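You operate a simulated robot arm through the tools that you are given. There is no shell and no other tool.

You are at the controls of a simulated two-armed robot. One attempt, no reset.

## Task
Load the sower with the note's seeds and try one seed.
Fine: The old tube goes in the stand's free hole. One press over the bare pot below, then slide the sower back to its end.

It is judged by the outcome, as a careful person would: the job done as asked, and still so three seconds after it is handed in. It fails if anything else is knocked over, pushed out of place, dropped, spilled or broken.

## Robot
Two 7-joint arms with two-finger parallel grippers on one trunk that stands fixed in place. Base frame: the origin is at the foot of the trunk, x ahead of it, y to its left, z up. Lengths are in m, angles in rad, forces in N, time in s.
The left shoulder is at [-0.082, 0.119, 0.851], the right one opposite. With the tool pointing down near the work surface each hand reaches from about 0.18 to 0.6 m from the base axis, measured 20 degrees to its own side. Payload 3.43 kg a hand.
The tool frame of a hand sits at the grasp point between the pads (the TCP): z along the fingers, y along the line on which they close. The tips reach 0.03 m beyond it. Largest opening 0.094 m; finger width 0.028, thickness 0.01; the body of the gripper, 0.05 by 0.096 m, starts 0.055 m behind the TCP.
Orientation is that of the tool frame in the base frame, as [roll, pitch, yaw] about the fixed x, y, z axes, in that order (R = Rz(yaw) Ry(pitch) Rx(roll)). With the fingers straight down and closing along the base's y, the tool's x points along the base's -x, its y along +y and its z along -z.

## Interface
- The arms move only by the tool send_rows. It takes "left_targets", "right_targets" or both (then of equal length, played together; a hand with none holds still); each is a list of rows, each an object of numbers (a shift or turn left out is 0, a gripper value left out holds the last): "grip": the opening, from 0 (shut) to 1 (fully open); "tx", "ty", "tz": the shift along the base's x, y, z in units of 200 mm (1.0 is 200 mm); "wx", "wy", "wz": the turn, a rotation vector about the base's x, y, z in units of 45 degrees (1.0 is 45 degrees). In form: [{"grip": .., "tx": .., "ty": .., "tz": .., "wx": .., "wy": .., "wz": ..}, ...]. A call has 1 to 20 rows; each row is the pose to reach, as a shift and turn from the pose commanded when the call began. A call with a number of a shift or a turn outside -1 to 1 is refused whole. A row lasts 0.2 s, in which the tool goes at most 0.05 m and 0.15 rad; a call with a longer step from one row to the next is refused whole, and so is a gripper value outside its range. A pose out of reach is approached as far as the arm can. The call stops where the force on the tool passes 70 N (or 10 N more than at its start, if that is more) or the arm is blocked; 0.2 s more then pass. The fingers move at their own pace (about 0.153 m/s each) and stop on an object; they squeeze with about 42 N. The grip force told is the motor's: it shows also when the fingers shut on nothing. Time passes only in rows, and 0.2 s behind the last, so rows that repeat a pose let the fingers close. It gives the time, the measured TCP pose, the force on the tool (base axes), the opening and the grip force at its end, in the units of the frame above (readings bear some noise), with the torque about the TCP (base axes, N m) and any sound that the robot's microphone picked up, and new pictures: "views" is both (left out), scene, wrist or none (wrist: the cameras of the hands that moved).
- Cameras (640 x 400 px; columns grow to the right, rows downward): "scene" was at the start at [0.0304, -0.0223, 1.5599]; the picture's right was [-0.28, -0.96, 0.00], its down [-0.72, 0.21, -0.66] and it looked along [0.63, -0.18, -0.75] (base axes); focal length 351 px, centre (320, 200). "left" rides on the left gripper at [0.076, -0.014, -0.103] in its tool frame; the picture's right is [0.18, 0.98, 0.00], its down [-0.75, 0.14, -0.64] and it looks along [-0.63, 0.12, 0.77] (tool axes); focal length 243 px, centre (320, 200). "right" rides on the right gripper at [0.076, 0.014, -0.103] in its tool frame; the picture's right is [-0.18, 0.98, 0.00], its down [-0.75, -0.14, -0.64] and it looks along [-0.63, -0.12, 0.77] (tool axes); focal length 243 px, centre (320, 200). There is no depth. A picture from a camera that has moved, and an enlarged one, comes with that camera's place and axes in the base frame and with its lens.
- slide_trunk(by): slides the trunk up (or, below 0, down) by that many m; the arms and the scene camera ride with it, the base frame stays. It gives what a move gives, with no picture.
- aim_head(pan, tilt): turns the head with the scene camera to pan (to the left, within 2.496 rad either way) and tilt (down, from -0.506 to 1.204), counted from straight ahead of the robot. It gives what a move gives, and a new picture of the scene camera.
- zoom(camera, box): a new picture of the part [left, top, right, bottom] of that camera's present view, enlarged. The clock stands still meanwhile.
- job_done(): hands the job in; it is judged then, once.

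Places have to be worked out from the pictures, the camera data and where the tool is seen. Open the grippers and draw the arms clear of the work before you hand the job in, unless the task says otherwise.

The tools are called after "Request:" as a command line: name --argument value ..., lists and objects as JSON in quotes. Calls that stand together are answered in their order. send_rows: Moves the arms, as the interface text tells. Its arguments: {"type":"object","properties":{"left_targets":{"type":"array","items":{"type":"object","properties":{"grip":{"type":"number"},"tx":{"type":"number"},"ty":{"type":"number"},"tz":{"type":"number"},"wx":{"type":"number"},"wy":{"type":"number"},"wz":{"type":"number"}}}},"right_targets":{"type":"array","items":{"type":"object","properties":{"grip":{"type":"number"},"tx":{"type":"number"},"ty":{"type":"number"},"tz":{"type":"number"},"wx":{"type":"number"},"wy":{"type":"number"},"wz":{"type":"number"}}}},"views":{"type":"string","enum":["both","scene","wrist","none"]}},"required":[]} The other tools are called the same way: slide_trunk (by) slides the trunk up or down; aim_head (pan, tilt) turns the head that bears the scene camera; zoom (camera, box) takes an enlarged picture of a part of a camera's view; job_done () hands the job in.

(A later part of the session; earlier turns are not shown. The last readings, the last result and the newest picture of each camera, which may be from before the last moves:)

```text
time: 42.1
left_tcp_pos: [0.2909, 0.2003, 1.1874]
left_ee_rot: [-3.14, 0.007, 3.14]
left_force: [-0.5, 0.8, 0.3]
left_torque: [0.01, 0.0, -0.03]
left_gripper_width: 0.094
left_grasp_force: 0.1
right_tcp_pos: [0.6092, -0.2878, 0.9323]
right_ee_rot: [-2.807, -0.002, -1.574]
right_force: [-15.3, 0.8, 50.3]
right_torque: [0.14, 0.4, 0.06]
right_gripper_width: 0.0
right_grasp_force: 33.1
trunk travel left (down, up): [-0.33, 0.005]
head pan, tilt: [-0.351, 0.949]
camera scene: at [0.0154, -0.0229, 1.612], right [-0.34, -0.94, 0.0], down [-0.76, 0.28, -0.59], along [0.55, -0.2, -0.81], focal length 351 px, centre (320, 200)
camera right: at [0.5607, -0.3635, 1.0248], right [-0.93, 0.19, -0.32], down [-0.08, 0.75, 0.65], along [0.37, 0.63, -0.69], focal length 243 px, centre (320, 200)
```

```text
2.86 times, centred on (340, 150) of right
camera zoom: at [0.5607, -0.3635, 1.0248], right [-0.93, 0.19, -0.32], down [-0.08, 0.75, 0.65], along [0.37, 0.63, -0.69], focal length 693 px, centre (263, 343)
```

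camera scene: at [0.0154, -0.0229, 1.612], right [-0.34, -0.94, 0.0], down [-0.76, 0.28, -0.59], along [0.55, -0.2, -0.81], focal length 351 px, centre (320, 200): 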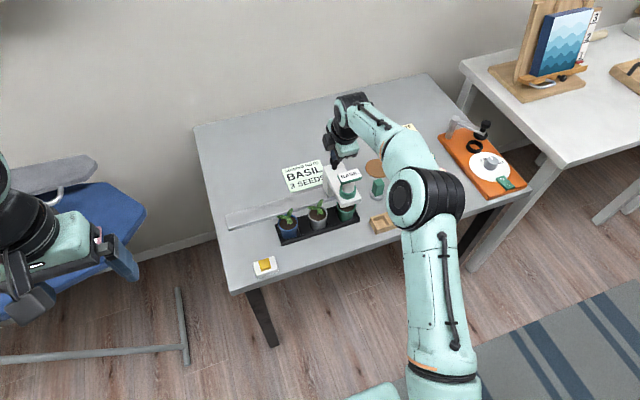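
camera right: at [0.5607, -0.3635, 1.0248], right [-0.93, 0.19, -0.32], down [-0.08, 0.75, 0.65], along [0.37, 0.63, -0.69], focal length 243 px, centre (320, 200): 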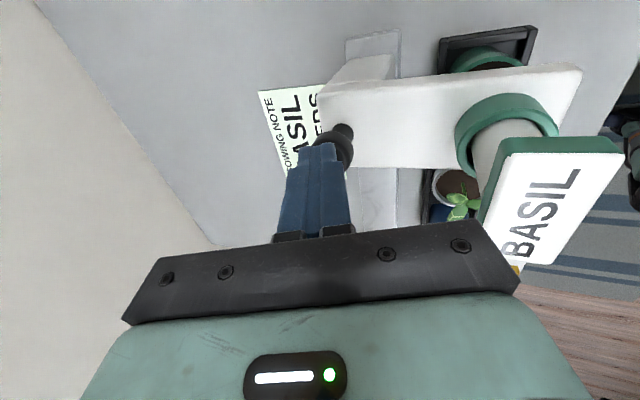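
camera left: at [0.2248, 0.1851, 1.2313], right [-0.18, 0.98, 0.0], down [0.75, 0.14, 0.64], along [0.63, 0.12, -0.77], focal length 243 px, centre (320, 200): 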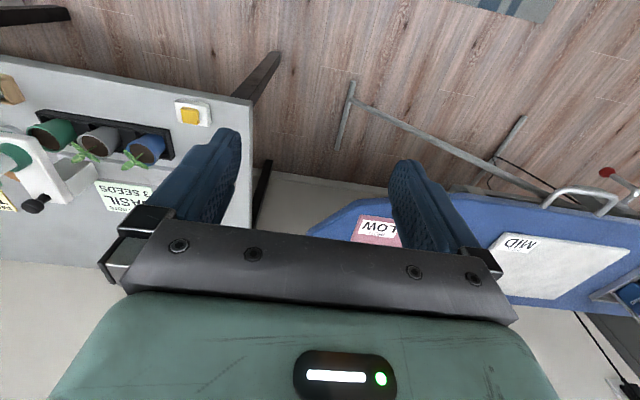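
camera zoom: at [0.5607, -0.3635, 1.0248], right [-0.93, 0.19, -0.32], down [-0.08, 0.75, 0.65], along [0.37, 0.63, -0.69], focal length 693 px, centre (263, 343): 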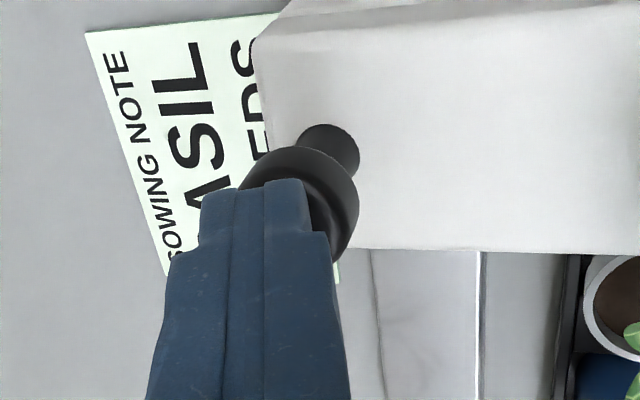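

50 N and the knob did not yield at all — it is a rigid handle (for sliding), not a plunger. I back off straight up, then look for what is really pressed.

Request:
send_rows --right_targets '[{"tz": 0.04}, {"tz": 0.1}, {"tz": 0.25}, {"tz": 0.4}, {"tz": 0.45}]'

Request:
zoom --camera "scene" --box '[320, 140, 400, 230]'

Request:
zoom --camera "scene" --box '[240, 250, 290, 285]'

Request:
zoom --camera "scene" --box '[360, 165, 400, 210]'

Request:
zoom --camera "right" --box '[300, 0, 640, 240]'

```text
time: 43.3
left_tcp_pos: [0.2976, 0.1987, 1.185]
left_ee_rot: [3.141, 0.0, 3.14]
left_force: [-0.3, -0.2, 0.8]
left_torque: [0.01, 0.0, 0.03]
left_gripper_width: 0.0942
left_grasp_force: 0.2
right_tcp_pos: [0.6093, -0.2881, 1.0116]
right_ee_rot: [-2.829, 0.0, -1.572]
right_force: [0.7, -0.1, 0.2]
right_torque: [-0.02, -0.02, -0.01]
right_gripper_width: 0.0
right_grasp_force: 33.1
trunk travel left (down, up): [-0.33, 0.005]
head pan, tilt: [-0.351, 0.949]
camera scene: at [0.0228, -0.0254, 1.6116], right [-0.34, -0.94, 0.0], down [-0.76, 0.28, -0.58], along [0.55, -0.2, -0.81], focal length 351 px, centre (320, 200)
camera right: at [0.5631, -0.3638, 1.1051], right [-0.94, 0.18, -0.3], down [-0.06, 0.75, 0.65], along [0.35, 0.63, -0.69], focal length 243 px, centre (320, 200)
```

scene: 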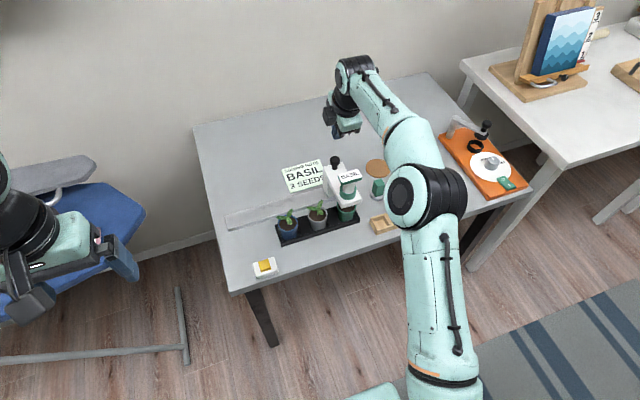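
right: 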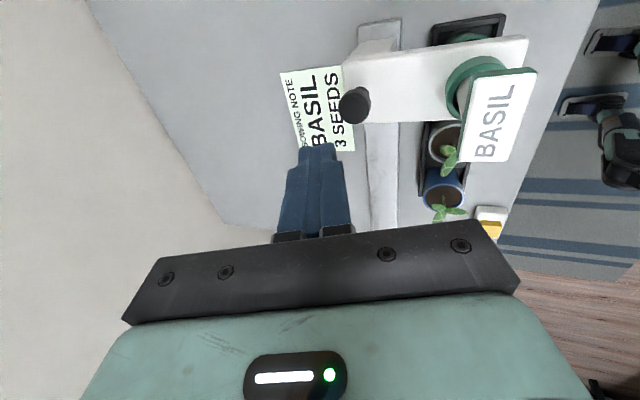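

```text
4.44 times, centred on (360, 185) of scene
camera zoom: at [0.0228, -0.0254, 1.6116], right [-0.34, -0.94, 0.0], down [-0.76, 0.28, -0.58], along [0.55, -0.2, -0.81], focal length 1562 px, centre (142, 267)
```

zoom: 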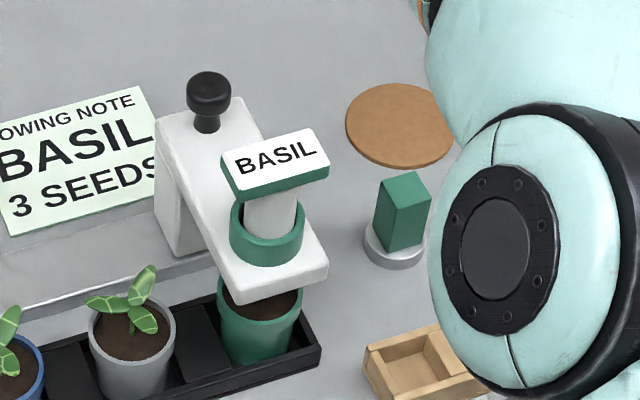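

```text
11.43 times, centred on (265, 268) of scene
camera zoom: at [0.0228, -0.0254, 1.6116], right [-0.34, -0.94, 0.0], down [-0.76, 0.28, -0.58], along [0.55, -0.2, -0.81], focal length 4016 px, centre (949, -571)
```

zoom: 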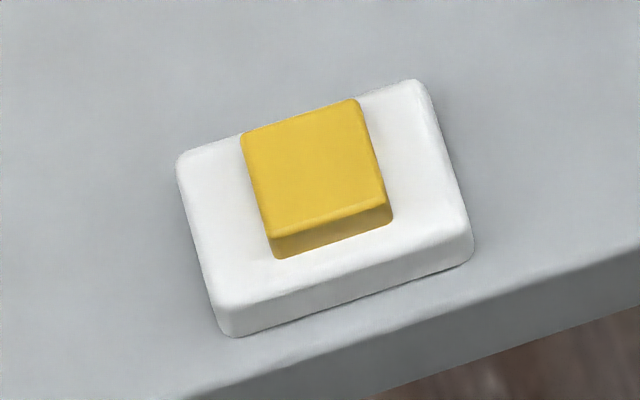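

```text
8.89 times, centred on (380, 188) of scene
camera zoom: at [0.0228, -0.0254, 1.6116], right [-0.34, -0.94, 0.0], down [-0.76, 0.28, -0.58], along [0.55, -0.2, -0.81], focal length 3124 px, centre (-213, 311)
```

zoom: 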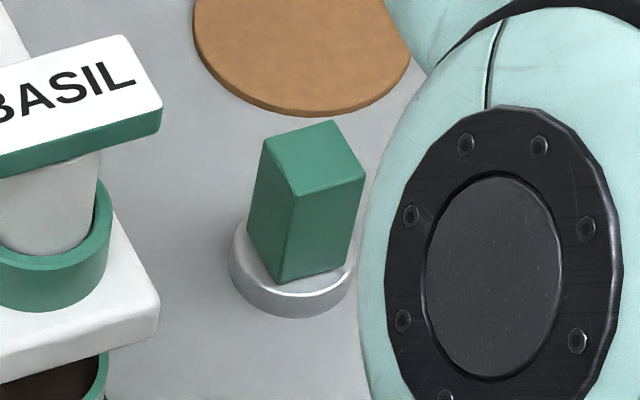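

```text
1.67 times, centred on (470, 120) of right
camera zoom: at [0.5631, -0.3638, 1.1051], right [-0.94, 0.18, -0.3], down [-0.06, 0.75, 0.65], along [0.35, 0.63, -0.69], focal length 404 px, centre (70, 333)
```

zoom: 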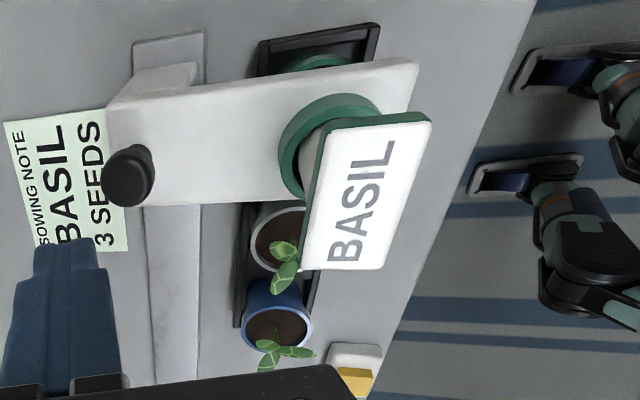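

No plunger there. The yellow push-button box by the rail's other end is the other pressable thing; but first I check for any seed in the green pot and look at the sower from the left camera.

Request:
zoom --camera "left" --box '[20, 90, 120, 160]'

Request:
zoom --camera "scene" --box '[330, 195, 365, 225]'

Request:
zoom --camera "left" --box '[0, 60, 260, 230]'

```text
5.71 times, centred on (70, 125) of left
camera zoom: at [0.2222, 0.1844, 1.2881], right [-0.18, 0.98, 0.0], down [0.75, 0.14, 0.64], along [0.63, 0.12, -0.77], focal length 1386 px, centre (1749, 629)
```

zoom: 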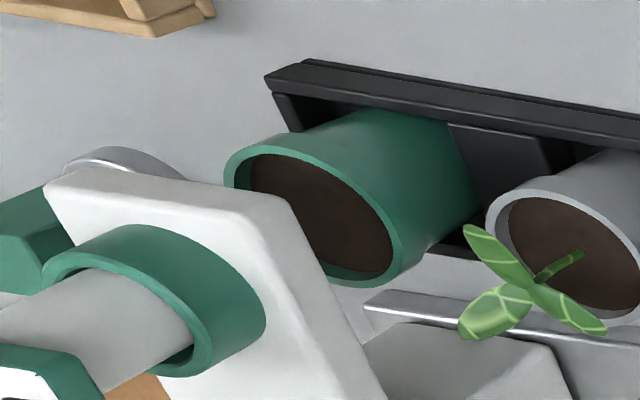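

```text
13.33 times, centred on (348, 210) of scene
camera zoom: at [0.0228, -0.0254, 1.6116], right [-0.34, -0.94, 0.0], down [-0.76, 0.28, -0.58], along [0.55, -0.2, -0.81], focal length 4686 px, centre (-47, 67)
```

zoom: 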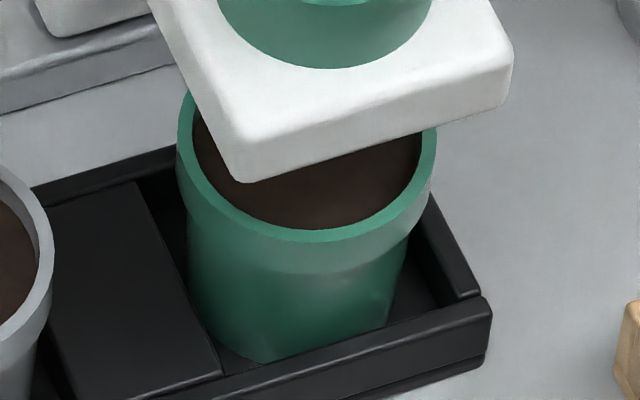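

```text
2.35 times, centred on (130, 145) of left
camera zoom: at [0.2222, 0.1844, 1.2881], right [-0.18, 0.98, 0.0], down [0.75, 0.14, 0.64], along [0.63, 0.12, -0.77], focal length 571 px, centre (767, 329)
```

zoom: 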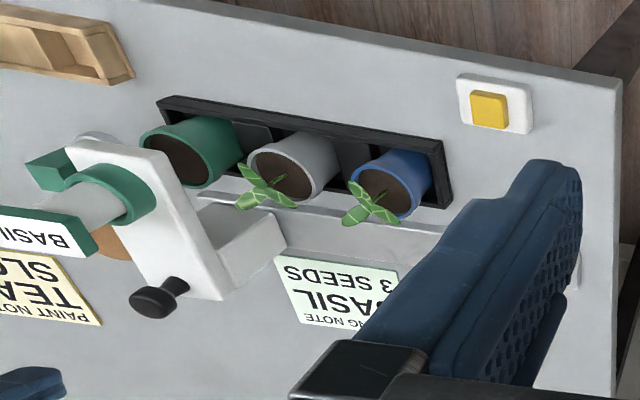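

No seed in the pot, and the sower has no other movable part. The yellow push-button (top about (0.4365, -0.024, 0.783)) on the white box is the only push control beside the rig; I'll bring the left hand over it with closed fingers.

Request:
send_rows --left_targets '[{"grip": 0.0, "tx": 0.08, "ty": -0.12, "tz": -0.12}, {"tx": 0.16, "ty": -0.25, "tz": -0.25}, {"tx": 0.25, "ty": -0.37, "tz": -0.37}, {"tx": 0.33, "ty": -0.5, "tz": -0.5}, {"tx": 0.42, "ty": -0.62, "tz": -0.62}, {"tx": 0.5, "ty": -0.75, "tz": -0.75}, {"tx": 0.6, "ty": -0.87, "tz": -0.87}, {"tx": 0.695, "ty": -1.0, "tz": -0.95}, {"tx": 0.695, "ty": -1.0, "tz": -0.95}]'

Request:
zoom --camera "left" --box '[200, 40, 440, 220]'

```text
time: 45.3
left_tcp_pos: [0.4365, -0.0011, 0.9973]
left_ee_rot: [3.141, -0.001, -3.14]
left_force: [0.0, 0.7, 0.4]
left_torque: [0.02, -0.01, 0.02]
left_gripper_width: 0.0001
left_grasp_force: 33.0
right_tcp_pos: [0.6101, -0.2878, 1.0113]
right_ee_rot: [-2.828, 0.0, -1.572]
right_force: [0.6, -0.1, -0.5]
right_torque: [0.03, 0.03, -0.01]
right_gripper_width: 0.0
right_grasp_force: 33.2
trunk travel left (down, up): [-0.33, 0.005]
head pan, tilt: [-0.351, 0.949]
camera scene: at [0.0228, -0.025, 1.6117], right [-0.34, -0.94, 0.0], down [-0.76, 0.28, -0.58], along [0.55, -0.2, -0.81], focal length 351 px, centre (320, 200)
camera left: at [0.361, -0.015, 1.1], right [-0.18, 0.98, 0.0], down [0.75, 0.14, 0.64], along [0.63, 0.12, -0.77], focal length 243 px, centre (320, 200)
```

scene: 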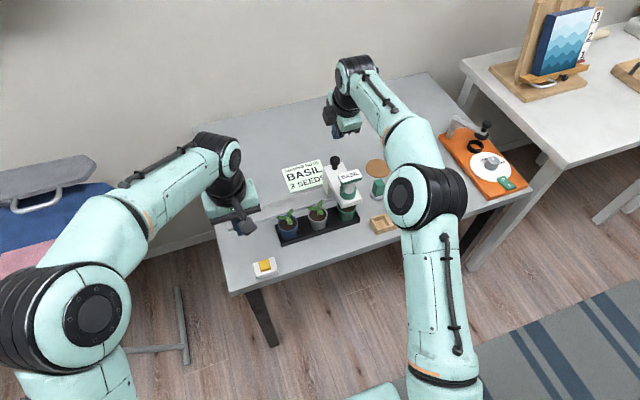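
left: 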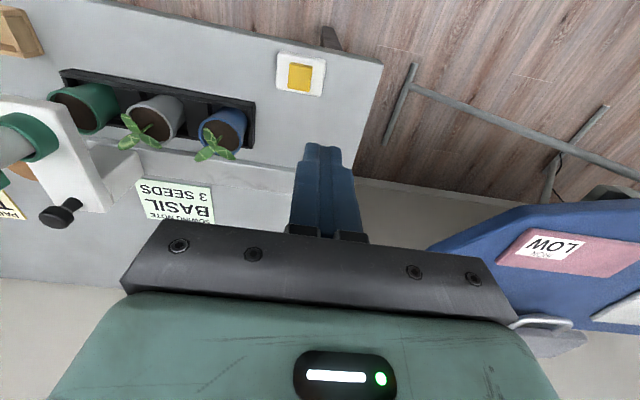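

```text
2.22 times, centred on (320, 130) of left
camera zoom: at [0.361, -0.015, 1.1], right [-0.18, 0.98, 0.0], down [0.75, 0.14, 0.64], along [0.63, 0.12, -0.77], focal length 539 px, centre (320, 356)
```

zoom: 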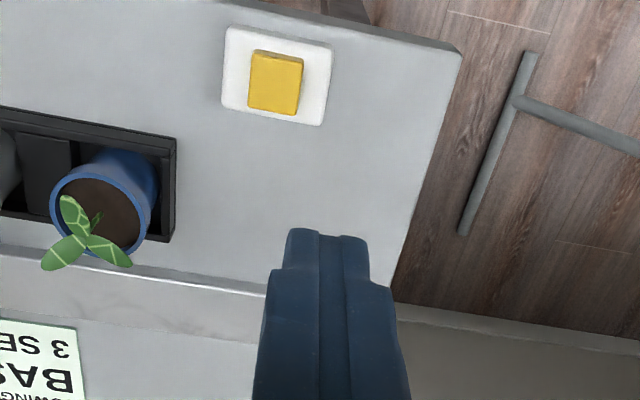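

Request:
zoom --camera "left" --box '[0, 60, 220, 240]'

Request:
zoom --camera "left" --box '[0, 80, 110, 170]'

```text
2.22 times, centred on (110, 150) of left
camera zoom: at [0.361, -0.015, 1.1], right [-0.18, 0.98, 0.0], down [0.75, 0.14, 0.64], along [0.63, 0.12, -0.77], focal length 539 px, centre (787, 311)
```

zoom: 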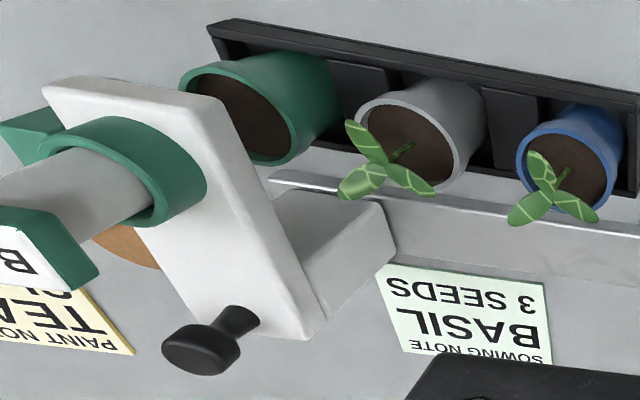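

```text
4.44 times, centred on (55, 125) of left
camera zoom: at [0.361, -0.015, 1.1], right [-0.18, 0.98, 0.0], down [0.75, 0.14, 0.64], along [0.63, 0.12, -0.77], focal length 1078 px, centre (1498, 533)
```

zoom: 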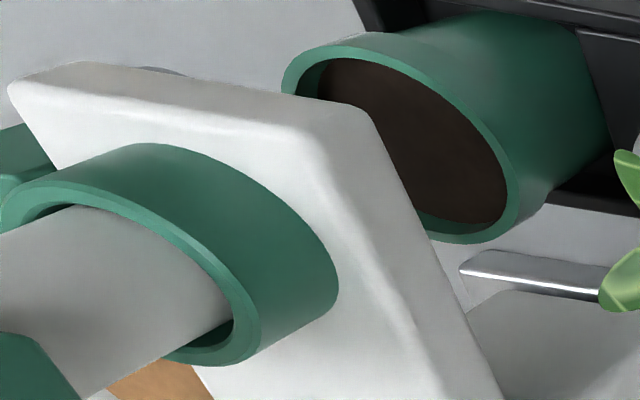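

The button is at (0.4375, -0.025), clear of everything. I move the left fingertips to just above it.

Request:
send_rows --left_targets '[{"tx": 0.003, "ty": -0.12, "tz": -0.15}, {"tx": 0.003, "ty": -0.12, "tz": -0.38}, {"tx": 0.003, "ty": -0.12, "tz": -0.6}, {"tx": 0.003, "ty": -0.12, "tz": -0.8}, {"tx": 0.003, "ty": -0.12, "tz": -0.86}, {"tx": 0.003, "ty": -0.12, "tz": -0.86}]'

Request:
zoom --camera "left" --box '[240, 60, 400, 200]'

Request:
zoom --camera "scene" --box '[220, 220, 310, 290]'

```text
time: 46.7
left_tcp_pos: [0.4371, -0.0234, 0.8246]
left_ee_rot: [-3.142, 0.001, 3.141]
left_force: [0.7, -0.6, -0.4]
left_torque: [0.01, 0.01, -0.01]
left_gripper_width: 0.0001
left_grasp_force: 33.7
right_tcp_pos: [0.6088, -0.2886, 1.0117]
right_ee_rot: [-2.827, -0.001, -1.57]
right_force: [0.7, 0.1, -0.4]
right_torque: [-0.01, 0.02, 0.0]
right_gripper_width: 0.0
right_grasp_force: 33.2
trunk travel left (down, up): [-0.33, 0.005]
head pan, tilt: [-0.351, 0.949]
camera scene: at [0.0232, -0.0255, 1.6117], right [-0.34, -0.94, 0.0], down [-0.76, 0.28, -0.58], along [0.55, -0.2, -0.81], focal length 351 px, centre (320, 200)
camera left: at [0.3634, -0.0382, 0.9265], right [-0.18, 0.98, 0.0], down [0.75, 0.14, 0.64], along [0.63, 0.12, -0.77], focal length 243 px, centre (320, 200)
```

scene: 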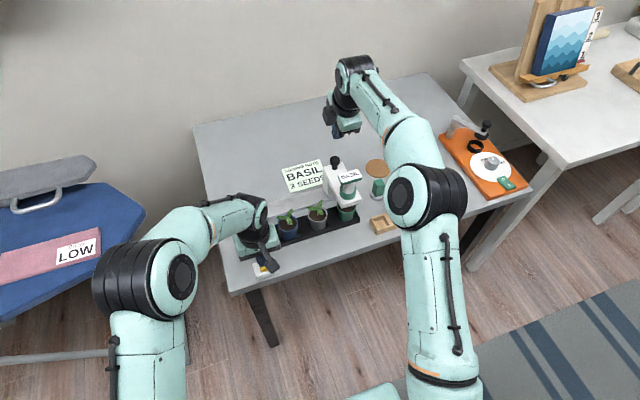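
left: 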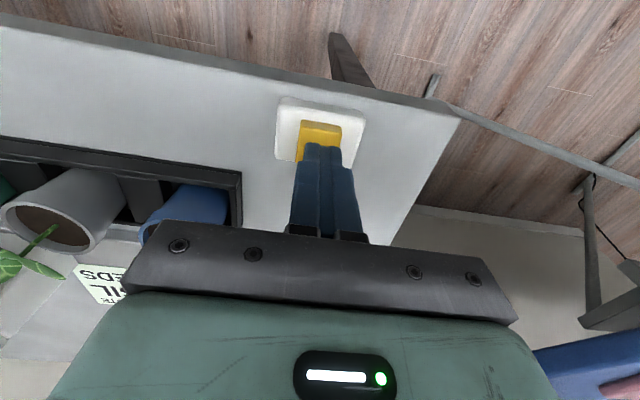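

```text
2.86 times, centred on (320, 130) of left
camera zoom: at [0.3634, -0.0382, 0.9265], right [-0.18, 0.98, 0.0], down [0.75, 0.14, 0.64], along [0.63, 0.12, -0.77], focal length 693 px, centre (320, 400)
```

zoom: 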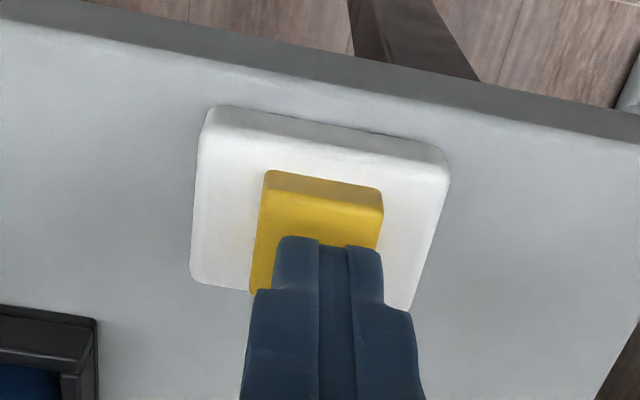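

```text
5.71 times, centred on (265, 255) of scene
camera zoom: at [0.0232, -0.0255, 1.6117], right [-0.34, -0.94, 0.0], down [-0.76, 0.28, -0.58], along [0.55, -0.2, -0.81], focal length 2008 px, centre (634, -114)
```

zoom: 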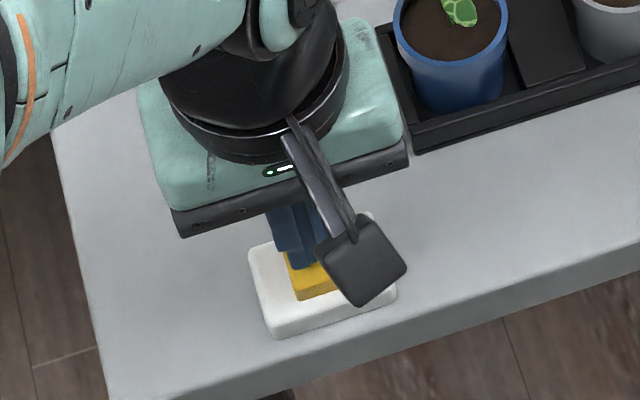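

The fingertips are above the button. One slow press: down in 2 mm rows to about 5 mm past expected contact, then I read force and sound.

Request:
send_rows --left_targets '[{"ty": -0.01, "tz": -0.03}, {"ty": -0.01, "tz": -0.05}, {"ty": -0.01, "tz": -0.06}, {"ty": -0.01, "tz": -0.07}, {"ty": -0.01, "tz": -0.08}]'

Request:
zoom --camera "left" --box '[240, 60, 400, 200]'

Request:
zoom --camera "scene" --box '[320, 140, 380, 225]'

```text
time: 47.9
left_tcp_pos: [0.4376, -0.026, 0.8085]
left_ee_rot: [-3.141, 0.002, -3.141]
left_force: [1.2, 0.5, 4.0]
left_torque: [0.03, 0.01, 0.0]
left_gripper_width: 0.0002
left_grasp_force: 32.7
right_tcp_pos: [0.6092, -0.2884, 1.011]
right_ee_rot: [-2.828, -0.001, -1.571]
right_force: [0.2, 0.2, -0.2]
right_torque: [0.0, -0.03, 0.03]
right_gripper_width: 0.0
right_grasp_force: 32.9
trunk travel left (down, up): [-0.33, 0.005]
head pan, tilt: [-0.351, 0.949]
heard: click
camera scene: at [0.0231, -0.0253, 1.6117], right [-0.34, -0.94, 0.0], down [-0.76, 0.28, -0.58], along [0.55, -0.2, -0.81], focal length 351 px, centre (320, 200)
camera left: at [0.3627, -0.0412, 0.9101], right [-0.18, 0.98, 0.0], down [0.75, 0.14, 0.64], along [0.63, 0.12, -0.77], focal length 243 px, centre (320, 200)
```

scene: 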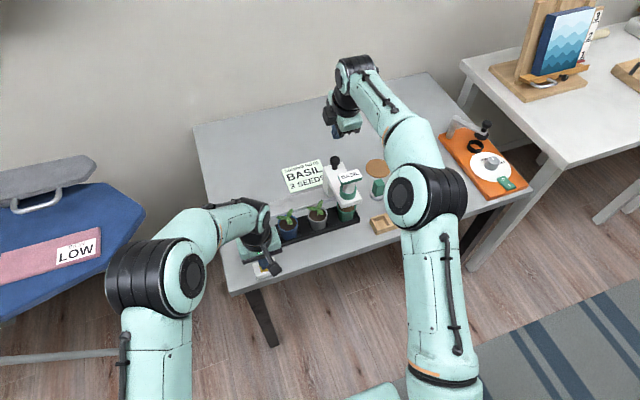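
left: 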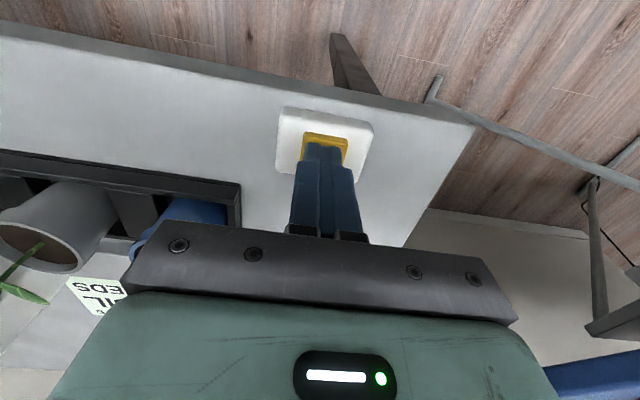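

```text
2.86 times, centred on (320, 130) of left
camera zoom: at [0.3627, -0.0412, 0.9101], right [-0.18, 0.98, 0.0], down [0.75, 0.14, 0.64], along [0.63, 0.12, -0.77], focal length 693 px, centre (320, 400)
```

zoom: 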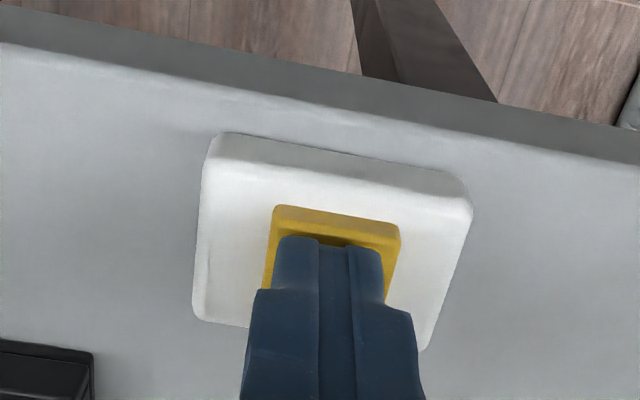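

```text
4.71 times, centred on (350, 182) of scene
camera zoom: at [0.0231, -0.0253, 1.6117], right [-0.34, -0.94, 0.0], down [-0.76, 0.28, -0.58], along [0.55, -0.2, -0.81], focal length 1654 px, centre (179, 282)
```

zoom: 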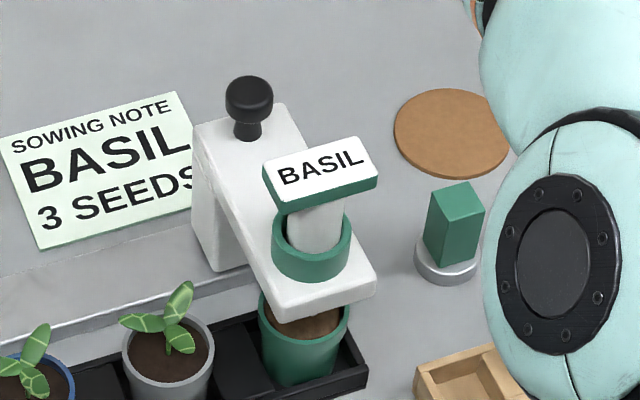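

Click heard, and the soil in the green pot looks different now. I lift the left hand straight off the button (no second press) and check the pot.

Request:
send_rows --left_targets '[{"tz": 0.05}, {"tz": 0.15}, {"tz": 0.35}, {"tz": 0.55}, {"tz": 0.8}, {"tz": 0.9}]'

Request:
zoom --camera "scene" --box '[330, 195, 365, 225]'

Request:
zoom --camera "left" --box '[0, 60, 220, 240]'

```text
time: 49.3
left_tcp_pos: [0.4322, -0.028, 0.9864]
left_ee_rot: [-3.142, -0.002, 3.14]
left_force: [-0.6, 0.4, -0.1]
left_torque: [-0.01, 0.0, 0.01]
left_gripper_width: 0.0004
left_grasp_force: 33.0
right_tcp_pos: [0.6092, -0.2875, 1.0113]
right_ee_rot: [-2.827, 0.001, -1.57]
right_force: [-0.3, -0.4, -0.4]
right_torque: [0.0, 0.01, 0.0]
right_gripper_width: 0.0001
right_grasp_force: 33.4
trunk travel left (down, up): [-0.33, 0.005]
head pan, tilt: [-0.351, 0.949]
camera scene: at [0.0232, -0.0255, 1.6117], right [-0.34, -0.94, 0.0], down [-0.76, 0.28, -0.58], along [0.55, -0.2, -0.81], focal length 351 px, centre (320, 200)
camera left: at [0.3587, -0.0426, 1.0882], right [-0.18, 0.98, 0.0], down [0.75, 0.14, 0.64], along [0.63, 0.12, -0.77], focal length 243 px, centre (320, 200)
```

scene: 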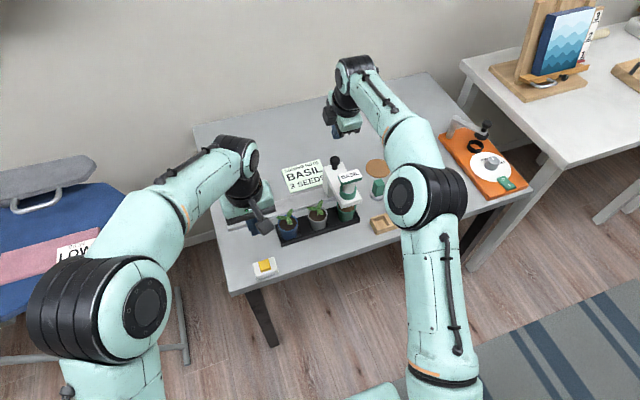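
left: 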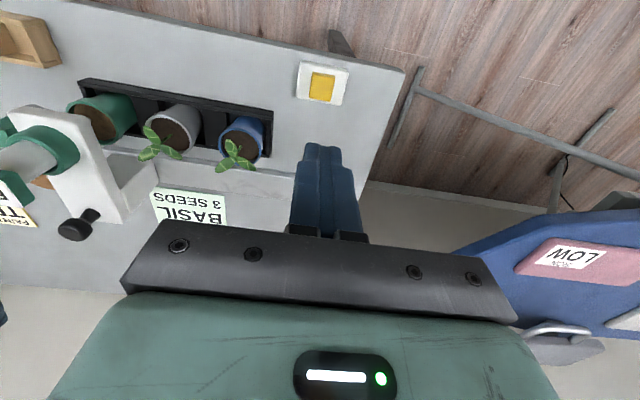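

```text
13.33 times, centred on (348, 210) of scene
camera zoom: at [0.0232, -0.0255, 1.6117], right [-0.34, -0.94, 0.0], down [-0.76, 0.28, -0.58], along [0.55, -0.2, -0.81], focal length 4686 px, centre (-47, 67)
```

zoom: 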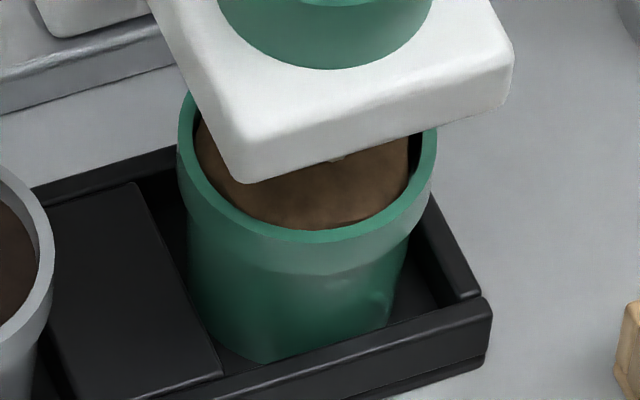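

```text
2.22 times, centred on (110, 150) of left
camera zoom: at [0.3587, -0.0426, 1.0882], right [-0.18, 0.98, 0.0], down [0.75, 0.14, 0.64], along [0.63, 0.12, -0.77], focal length 539 px, centre (787, 311)
```

zoom: 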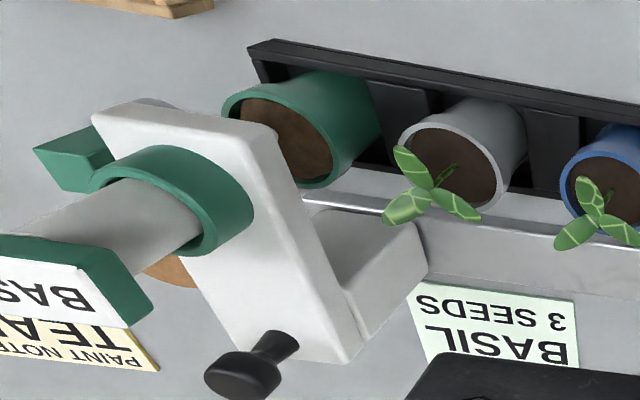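

The press worked: soil in the green pot now shows a sown seed. Now I look closely at the rail and its ends to judge where the sower's end is; first I withdraw the left hand to the left.

Request:
send_rows --left_targets '[{"tz": 0.15, "ty": 0.15}, {"tz": 0.3, "ty": 0.35, "tx": -0.1}, {"tz": 0.45, "ty": 0.55, "tx": -0.25}, {"tz": 0.6, "ty": 0.75, "tx": -0.4}, {"tz": 0.7, "ty": 0.95, "tx": -0.5}]'

Request:
zoom --camera "scene" --box '[215, 190, 345, 240]'

Request:
zoom --camera "scene" --box '[215, 200, 265, 235]'

Request:
zoom --camera "right" --box '[320, 0, 480, 120]'

Request:
zoom --camera "right" --box '[330, 130, 450, 240]'

```text
refused: row 2 steps farther than a row can; nothing moved
```

```text
4.92 times, centred on (280, 215) of scene
camera zoom: at [0.0232, -0.0255, 1.6117], right [-0.34, -0.94, 0.0], down [-0.76, 0.28, -0.58], along [0.55, -0.2, -0.81], focal length 1730 px, centre (517, 126)
```

zoom: 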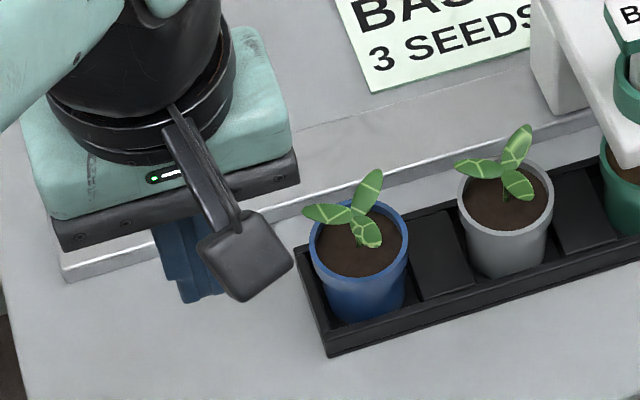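

```text
11.43 times, centred on (240, 218) of scene
camera zoom: at [0.0232, -0.0255, 1.6117], right [-0.34, -0.94, 0.0], down [-0.76, 0.28, -0.58], along [0.55, -0.2, -0.81], focal length 4016 px, centre (1234, 0)
```

zoom: 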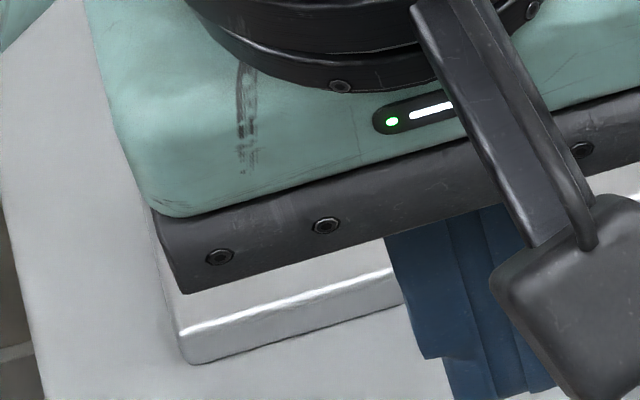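

```text
3.33 times, centred on (400, 60) of right
camera zoom: at [0.5635, -0.364, 1.1052], right [-0.93, 0.18, -0.3], down [-0.06, 0.75, 0.65], along [0.35, 0.63, -0.69], focal length 809 px, centre (53, 667)
```

zoom: 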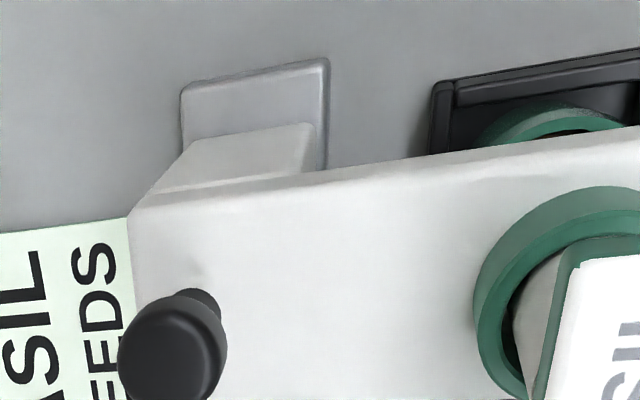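

```text
3.64 times, centred on (390, 185) of right
camera zoom: at [0.5635, -0.364, 1.1052], right [-0.93, 0.18, -0.3], down [-0.06, 0.75, 0.65], along [0.35, 0.63, -0.69], focal length 882 px, centre (66, 254)
```

zoom: 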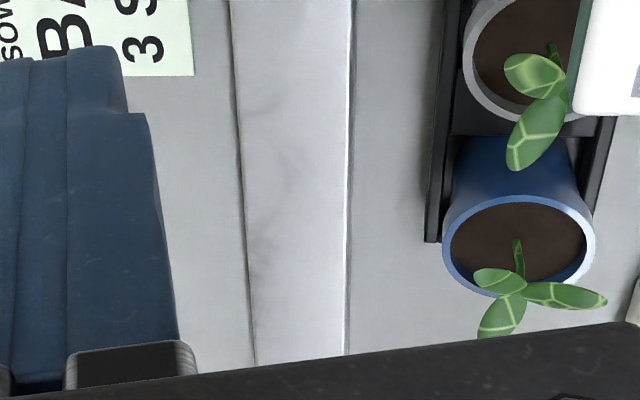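

No markings on the rail, but it runs far past the blue pot on the left, leaving room to park off the pots, while the sower stands at the other end over the green pot. I'll take the knob with the right hand to slide it; first untilt and draw back the right hand while the left hand withdraws.

Request:
send_rows --left_targets '[{"ty": 0.1, "tz": 0.1}, {"tx": -0.1, "ty": 0.25, "tz": 0.2}, {"tx": -0.2, "ty": 0.4, "tz": 0.3}, {"tx": -0.3, "ty": 0.55, "tz": 0.4}, {"tx": -0.4, "ty": 0.7, "tz": 0.5}, {"tx": -0.5, "ty": 0.85, "tz": 0.6}, {"tx": -0.6, "ty": 1.0, "tz": 0.7}]' --right_targets '[{"tz": 0.1}, {"tx": -0.15, "tz": 0.2, "wy": 0.13}, {"tx": -0.3, "tz": 0.25, "wy": 0.26}, {"tx": -0.45, "tz": 0.25, "wy": 0.4}, {"tx": -0.6, "tz": 0.25, "wy": 0.4}, {"tx": -0.7, "tz": 0.25, "wy": 0.4}, {"tx": -0.7, "tz": 0.25, "wy": 0.4}]'

Request:
send_rows --right_targets '[{"wz": -0.17}, {"wz": -0.34}, {"wz": -0.51}, {"wz": -0.68}, {"wz": -0.85}, {"wz": -1.0}]' --views "none"

Request:
send_rows --right_targets '[{"wz": -0.17}, {"wz": -0.34}, {"wz": -0.51}, {"wz": -0.68}, {"wz": -0.85}, {"wz": -1.0, "grip": 0.55}, {"wz": -1.0, "grip": 0.55}]'

```text
time: 50.9
left_tcp_pos: [0.3144, 0.1726, 1.1295]
left_ee_rot: [-3.141, -0.001, 3.14]
left_force: [0.1, 0.2, -0.5]
left_torque: [-0.06, -0.01, 0.0]
left_gripper_width: 0.0001
left_grasp_force: 33.3
right_tcp_pos: [0.472, -0.2894, 1.0578]
right_ee_rot: [3.141, -0.001, -1.572]
right_force: [0.9, -0.5, 0.3]
right_torque: [-0.02, -0.02, 0.01]
right_gripper_width: 0.0
right_grasp_force: 33.3
trunk travel left (down, up): [-0.33, 0.005]
head pan, tilt: [-0.351, 0.949]
camera scene: at [0.0225, -0.0248, 1.6117], right [-0.34, -0.94, 0.0], down [-0.76, 0.28, -0.58], along [0.55, -0.2, -0.81], focal length 351 px, centre (320, 200)
camera right: at [0.457, -0.3647, 1.1608], right [-0.98, 0.19, 0.0], down [0.14, 0.75, 0.64], along [0.12, 0.63, -0.77], focal length 243 px, centre (320, 200)
camera left: at [0.2398, 0.158, 1.2311], right [-0.18, 0.98, 0.0], down [0.75, 0.14, 0.64], along [0.63, 0.12, -0.77], focal length 243 px, centre (320, 200)
```

scene: 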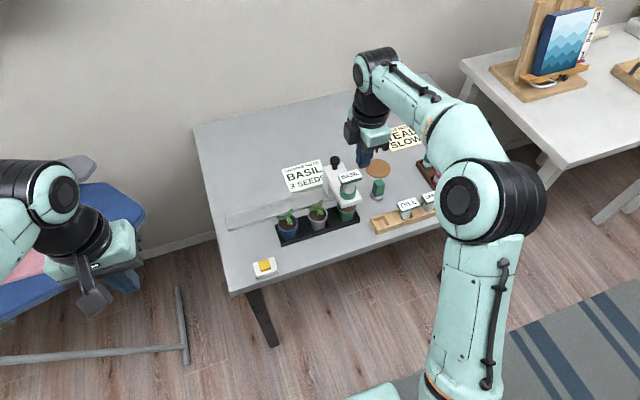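
right: 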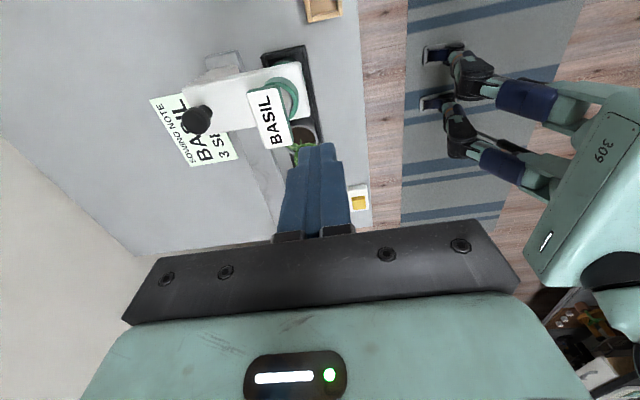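
left: 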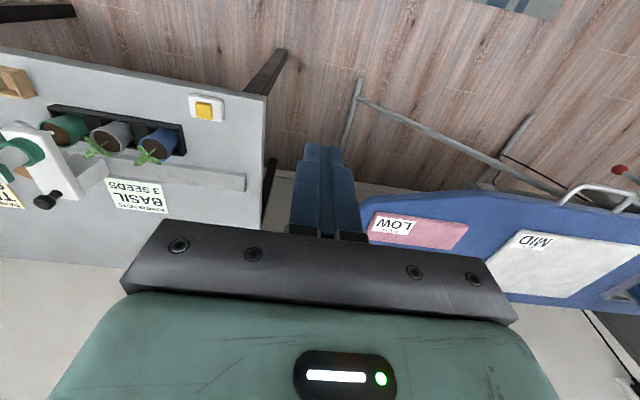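

```text
time: 52.3
left_tcp_pos: [0.3158, 0.1712, 1.1286]
left_ee_rot: [-3.141, 0.0, 3.141]
left_force: [0.2, 0.2, 0.4]
left_torque: [0.01, -0.01, 0.01]
left_gripper_width: 0.0002
left_grasp_force: 32.9
right_tcp_pos: [0.4706, -0.2877, 1.06]
right_ee_rot: [-3.141, -0.001, -2.36]
right_force: [-0.1, -0.2, -0.1]
right_torque: [-0.01, 0.0, 0.01]
right_gripper_width: 0.0002
right_grasp_force: 33.0
trunk travel left (down, up): [-0.33, 0.005]
head pan, tilt: [-0.351, 0.949]
```

```text
time: 53.9
left_tcp_pos: [0.3159, 0.1718, 1.1285]
left_ee_rot: [3.141, 0.001, -3.14]
left_force: [-0.1, 0.1, 0.7]
left_torque: [0.02, -0.03, 0.01]
left_gripper_width: 0.0
left_grasp_force: 33.2
right_tcp_pos: [0.4697, -0.2894, 1.0592]
right_ee_rot: [3.141, 0.002, 3.138]
right_force: [0.3, -0.2, -1.2]
right_torque: [0.0, -0.02, 0.0]
right_gripper_width: 0.0516
right_grasp_force: 0.0
trunk travel left (down, up): [-0.33, 0.005]
head pan, tilt: [-0.351, 0.949]
camera scene: at [0.0232, -0.0255, 1.6117], right [-0.34, -0.94, 0.0], down [-0.76, 0.28, -0.58], along [0.55, -0.2, -0.81], focal length 351 px, centre (320, 200)
camera right: at [0.3929, -0.2734, 1.1629], right [0.19, 0.98, 0.0], down [0.75, -0.14, 0.64], along [0.63, -0.12, -0.77], focal length 243 px, centre (320, 200)
```

scene: 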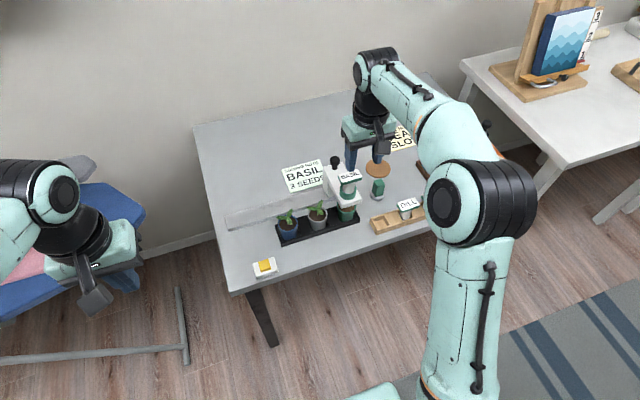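
right: 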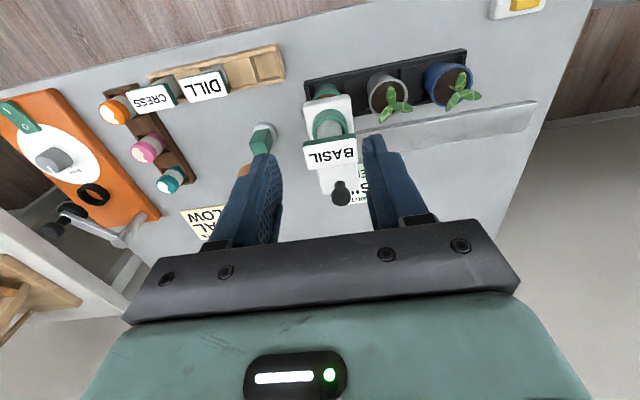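

Zoom on the rail and knob from this new viewpoint.

Request:
zoom --camera "right" --box '[280, 50, 560, 210]'

Request:
zoom --camera "scene" --box '[215, 150, 385, 250]'

```text
2.29 times, centred on (420, 130) of right
camera zoom: at [0.3929, -0.2734, 1.1629], right [0.19, 0.98, 0.0], down [0.75, -0.14, 0.64], along [0.63, -0.12, -0.77], focal length 555 px, centre (91, 360)
```

zoom: 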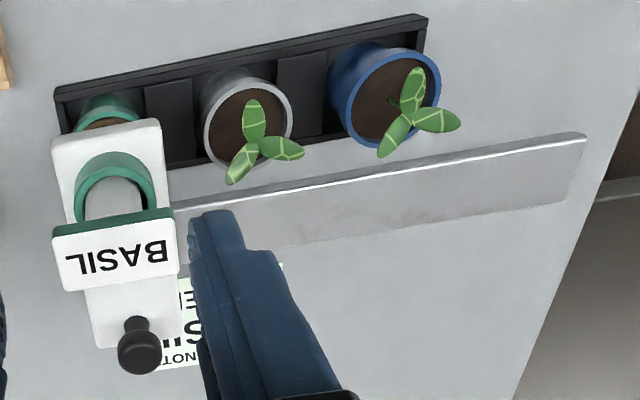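

```text
3.76 times, centred on (300, 200) of scene
camera zoom: at [0.0232, -0.0255, 1.6117], right [-0.34, -0.94, 0.0], down [-0.76, 0.28, -0.58], along [0.55, -0.2, -0.81], focal length 1323 px, centre (395, 200)
```

zoom: 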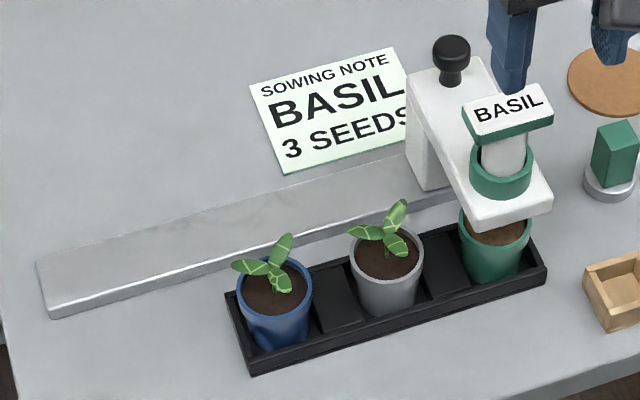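

I lean the tool 12° forward and move over the knob with the fingers open across y, staying high until above it.

Request:
send_rows --right_targets '[{"tx": 0.15, "wy": -0.09}, {"tx": 0.3, "wy": -0.18}, {"tx": 0.45, "tz": -0.05, "wy": -0.267}, {"tx": 0.6, "ty": 0.015, "tz": -0.12, "wy": -0.267}, {"tx": 0.695, "ty": 0.015, "tz": -0.3, "wy": -0.267}, {"tx": 0.695, "ty": 0.015, "tz": -0.44, "wy": -0.267}, {"tx": 0.695, "ty": 0.015, "tz": -0.44, "wy": -0.267}]'

Request:
zoom --camera "right" --box '[220, 60, 420, 240]'

Request:
zoom --camera "scene" --box '[290, 110, 390, 200]'

```text
time: 55.5
left_tcp_pos: [0.3155, 0.1715, 1.1289]
left_ee_rot: [3.141, 0.001, 3.141]
left_force: [0.1, 0.2, -1.4]
left_torque: [-0.03, 0.01, 0.03]
left_gripper_width: 0.0001
left_grasp_force: 32.9
right_tcp_pos: [0.6081, -0.2849, 0.9685]
right_ee_rot: [-3.141, 0.211, 3.139]
right_force: [-0.2, 0.0, 0.3]
right_torque: [0.03, 0.0, 0.0]
right_gripper_width: 0.0518
right_grasp_force: 0.2
trunk travel left (down, up): [-0.33, 0.005]
head pan, tilt: [-0.351, 0.949]
camera scene: at [0.0233, -0.0255, 1.6117], right [-0.34, -0.94, 0.0], down [-0.76, 0.28, -0.58], along [0.55, -0.2, -0.81], focal length 351 px, centre (320, 200)
camera right: at [0.5121, -0.2695, 1.0541], right [0.18, 0.98, 0.04], down [0.6, -0.14, 0.79], along [0.78, -0.12, -0.62], focal length 243 px, centre (320, 200)
```

scene: 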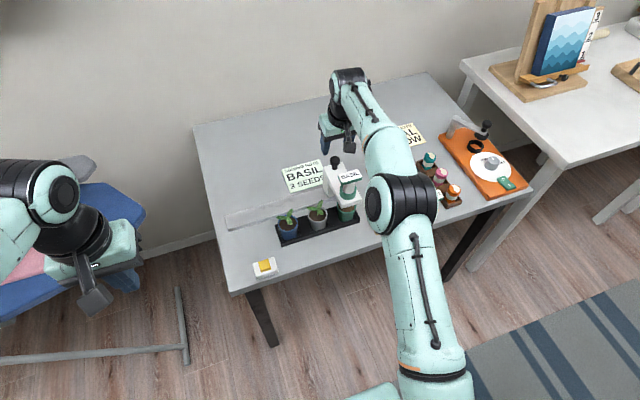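
right: 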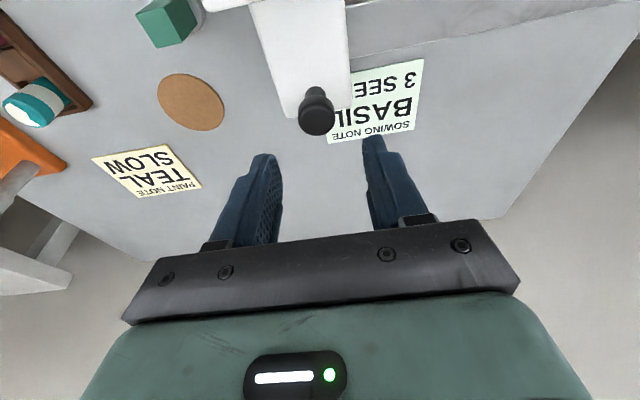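

```text
2.22 times, centred on (320, 150) of right
camera zoom: at [0.5121, -0.2695, 1.0541], right [0.18, 0.98, 0.04], down [0.6, -0.14, 0.79], along [0.78, -0.12, -0.62], focal length 539 px, centre (320, 311)
```

zoom: 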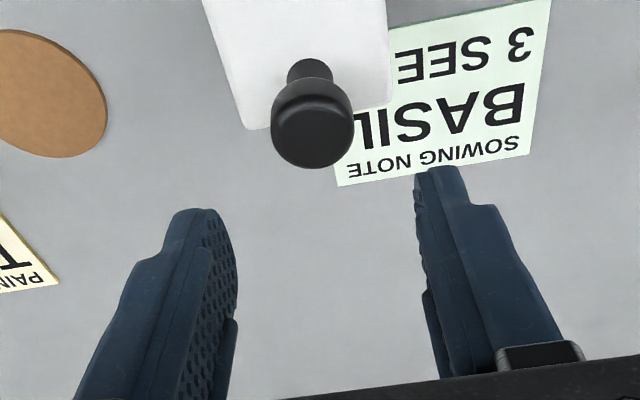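

```text
4.44 times, centred on (340, 155) of scene
camera zoom: at [0.0233, -0.0255, 1.6117], right [-0.34, -0.94, 0.0], down [-0.76, 0.28, -0.58], along [0.55, -0.2, -0.81], focal length 1562 px, centre (231, 400)
```

zoom: 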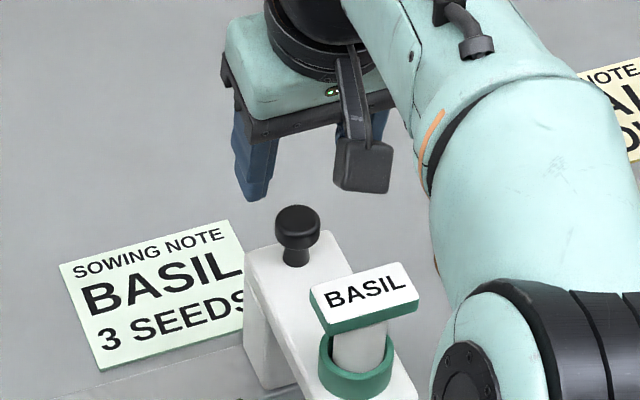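

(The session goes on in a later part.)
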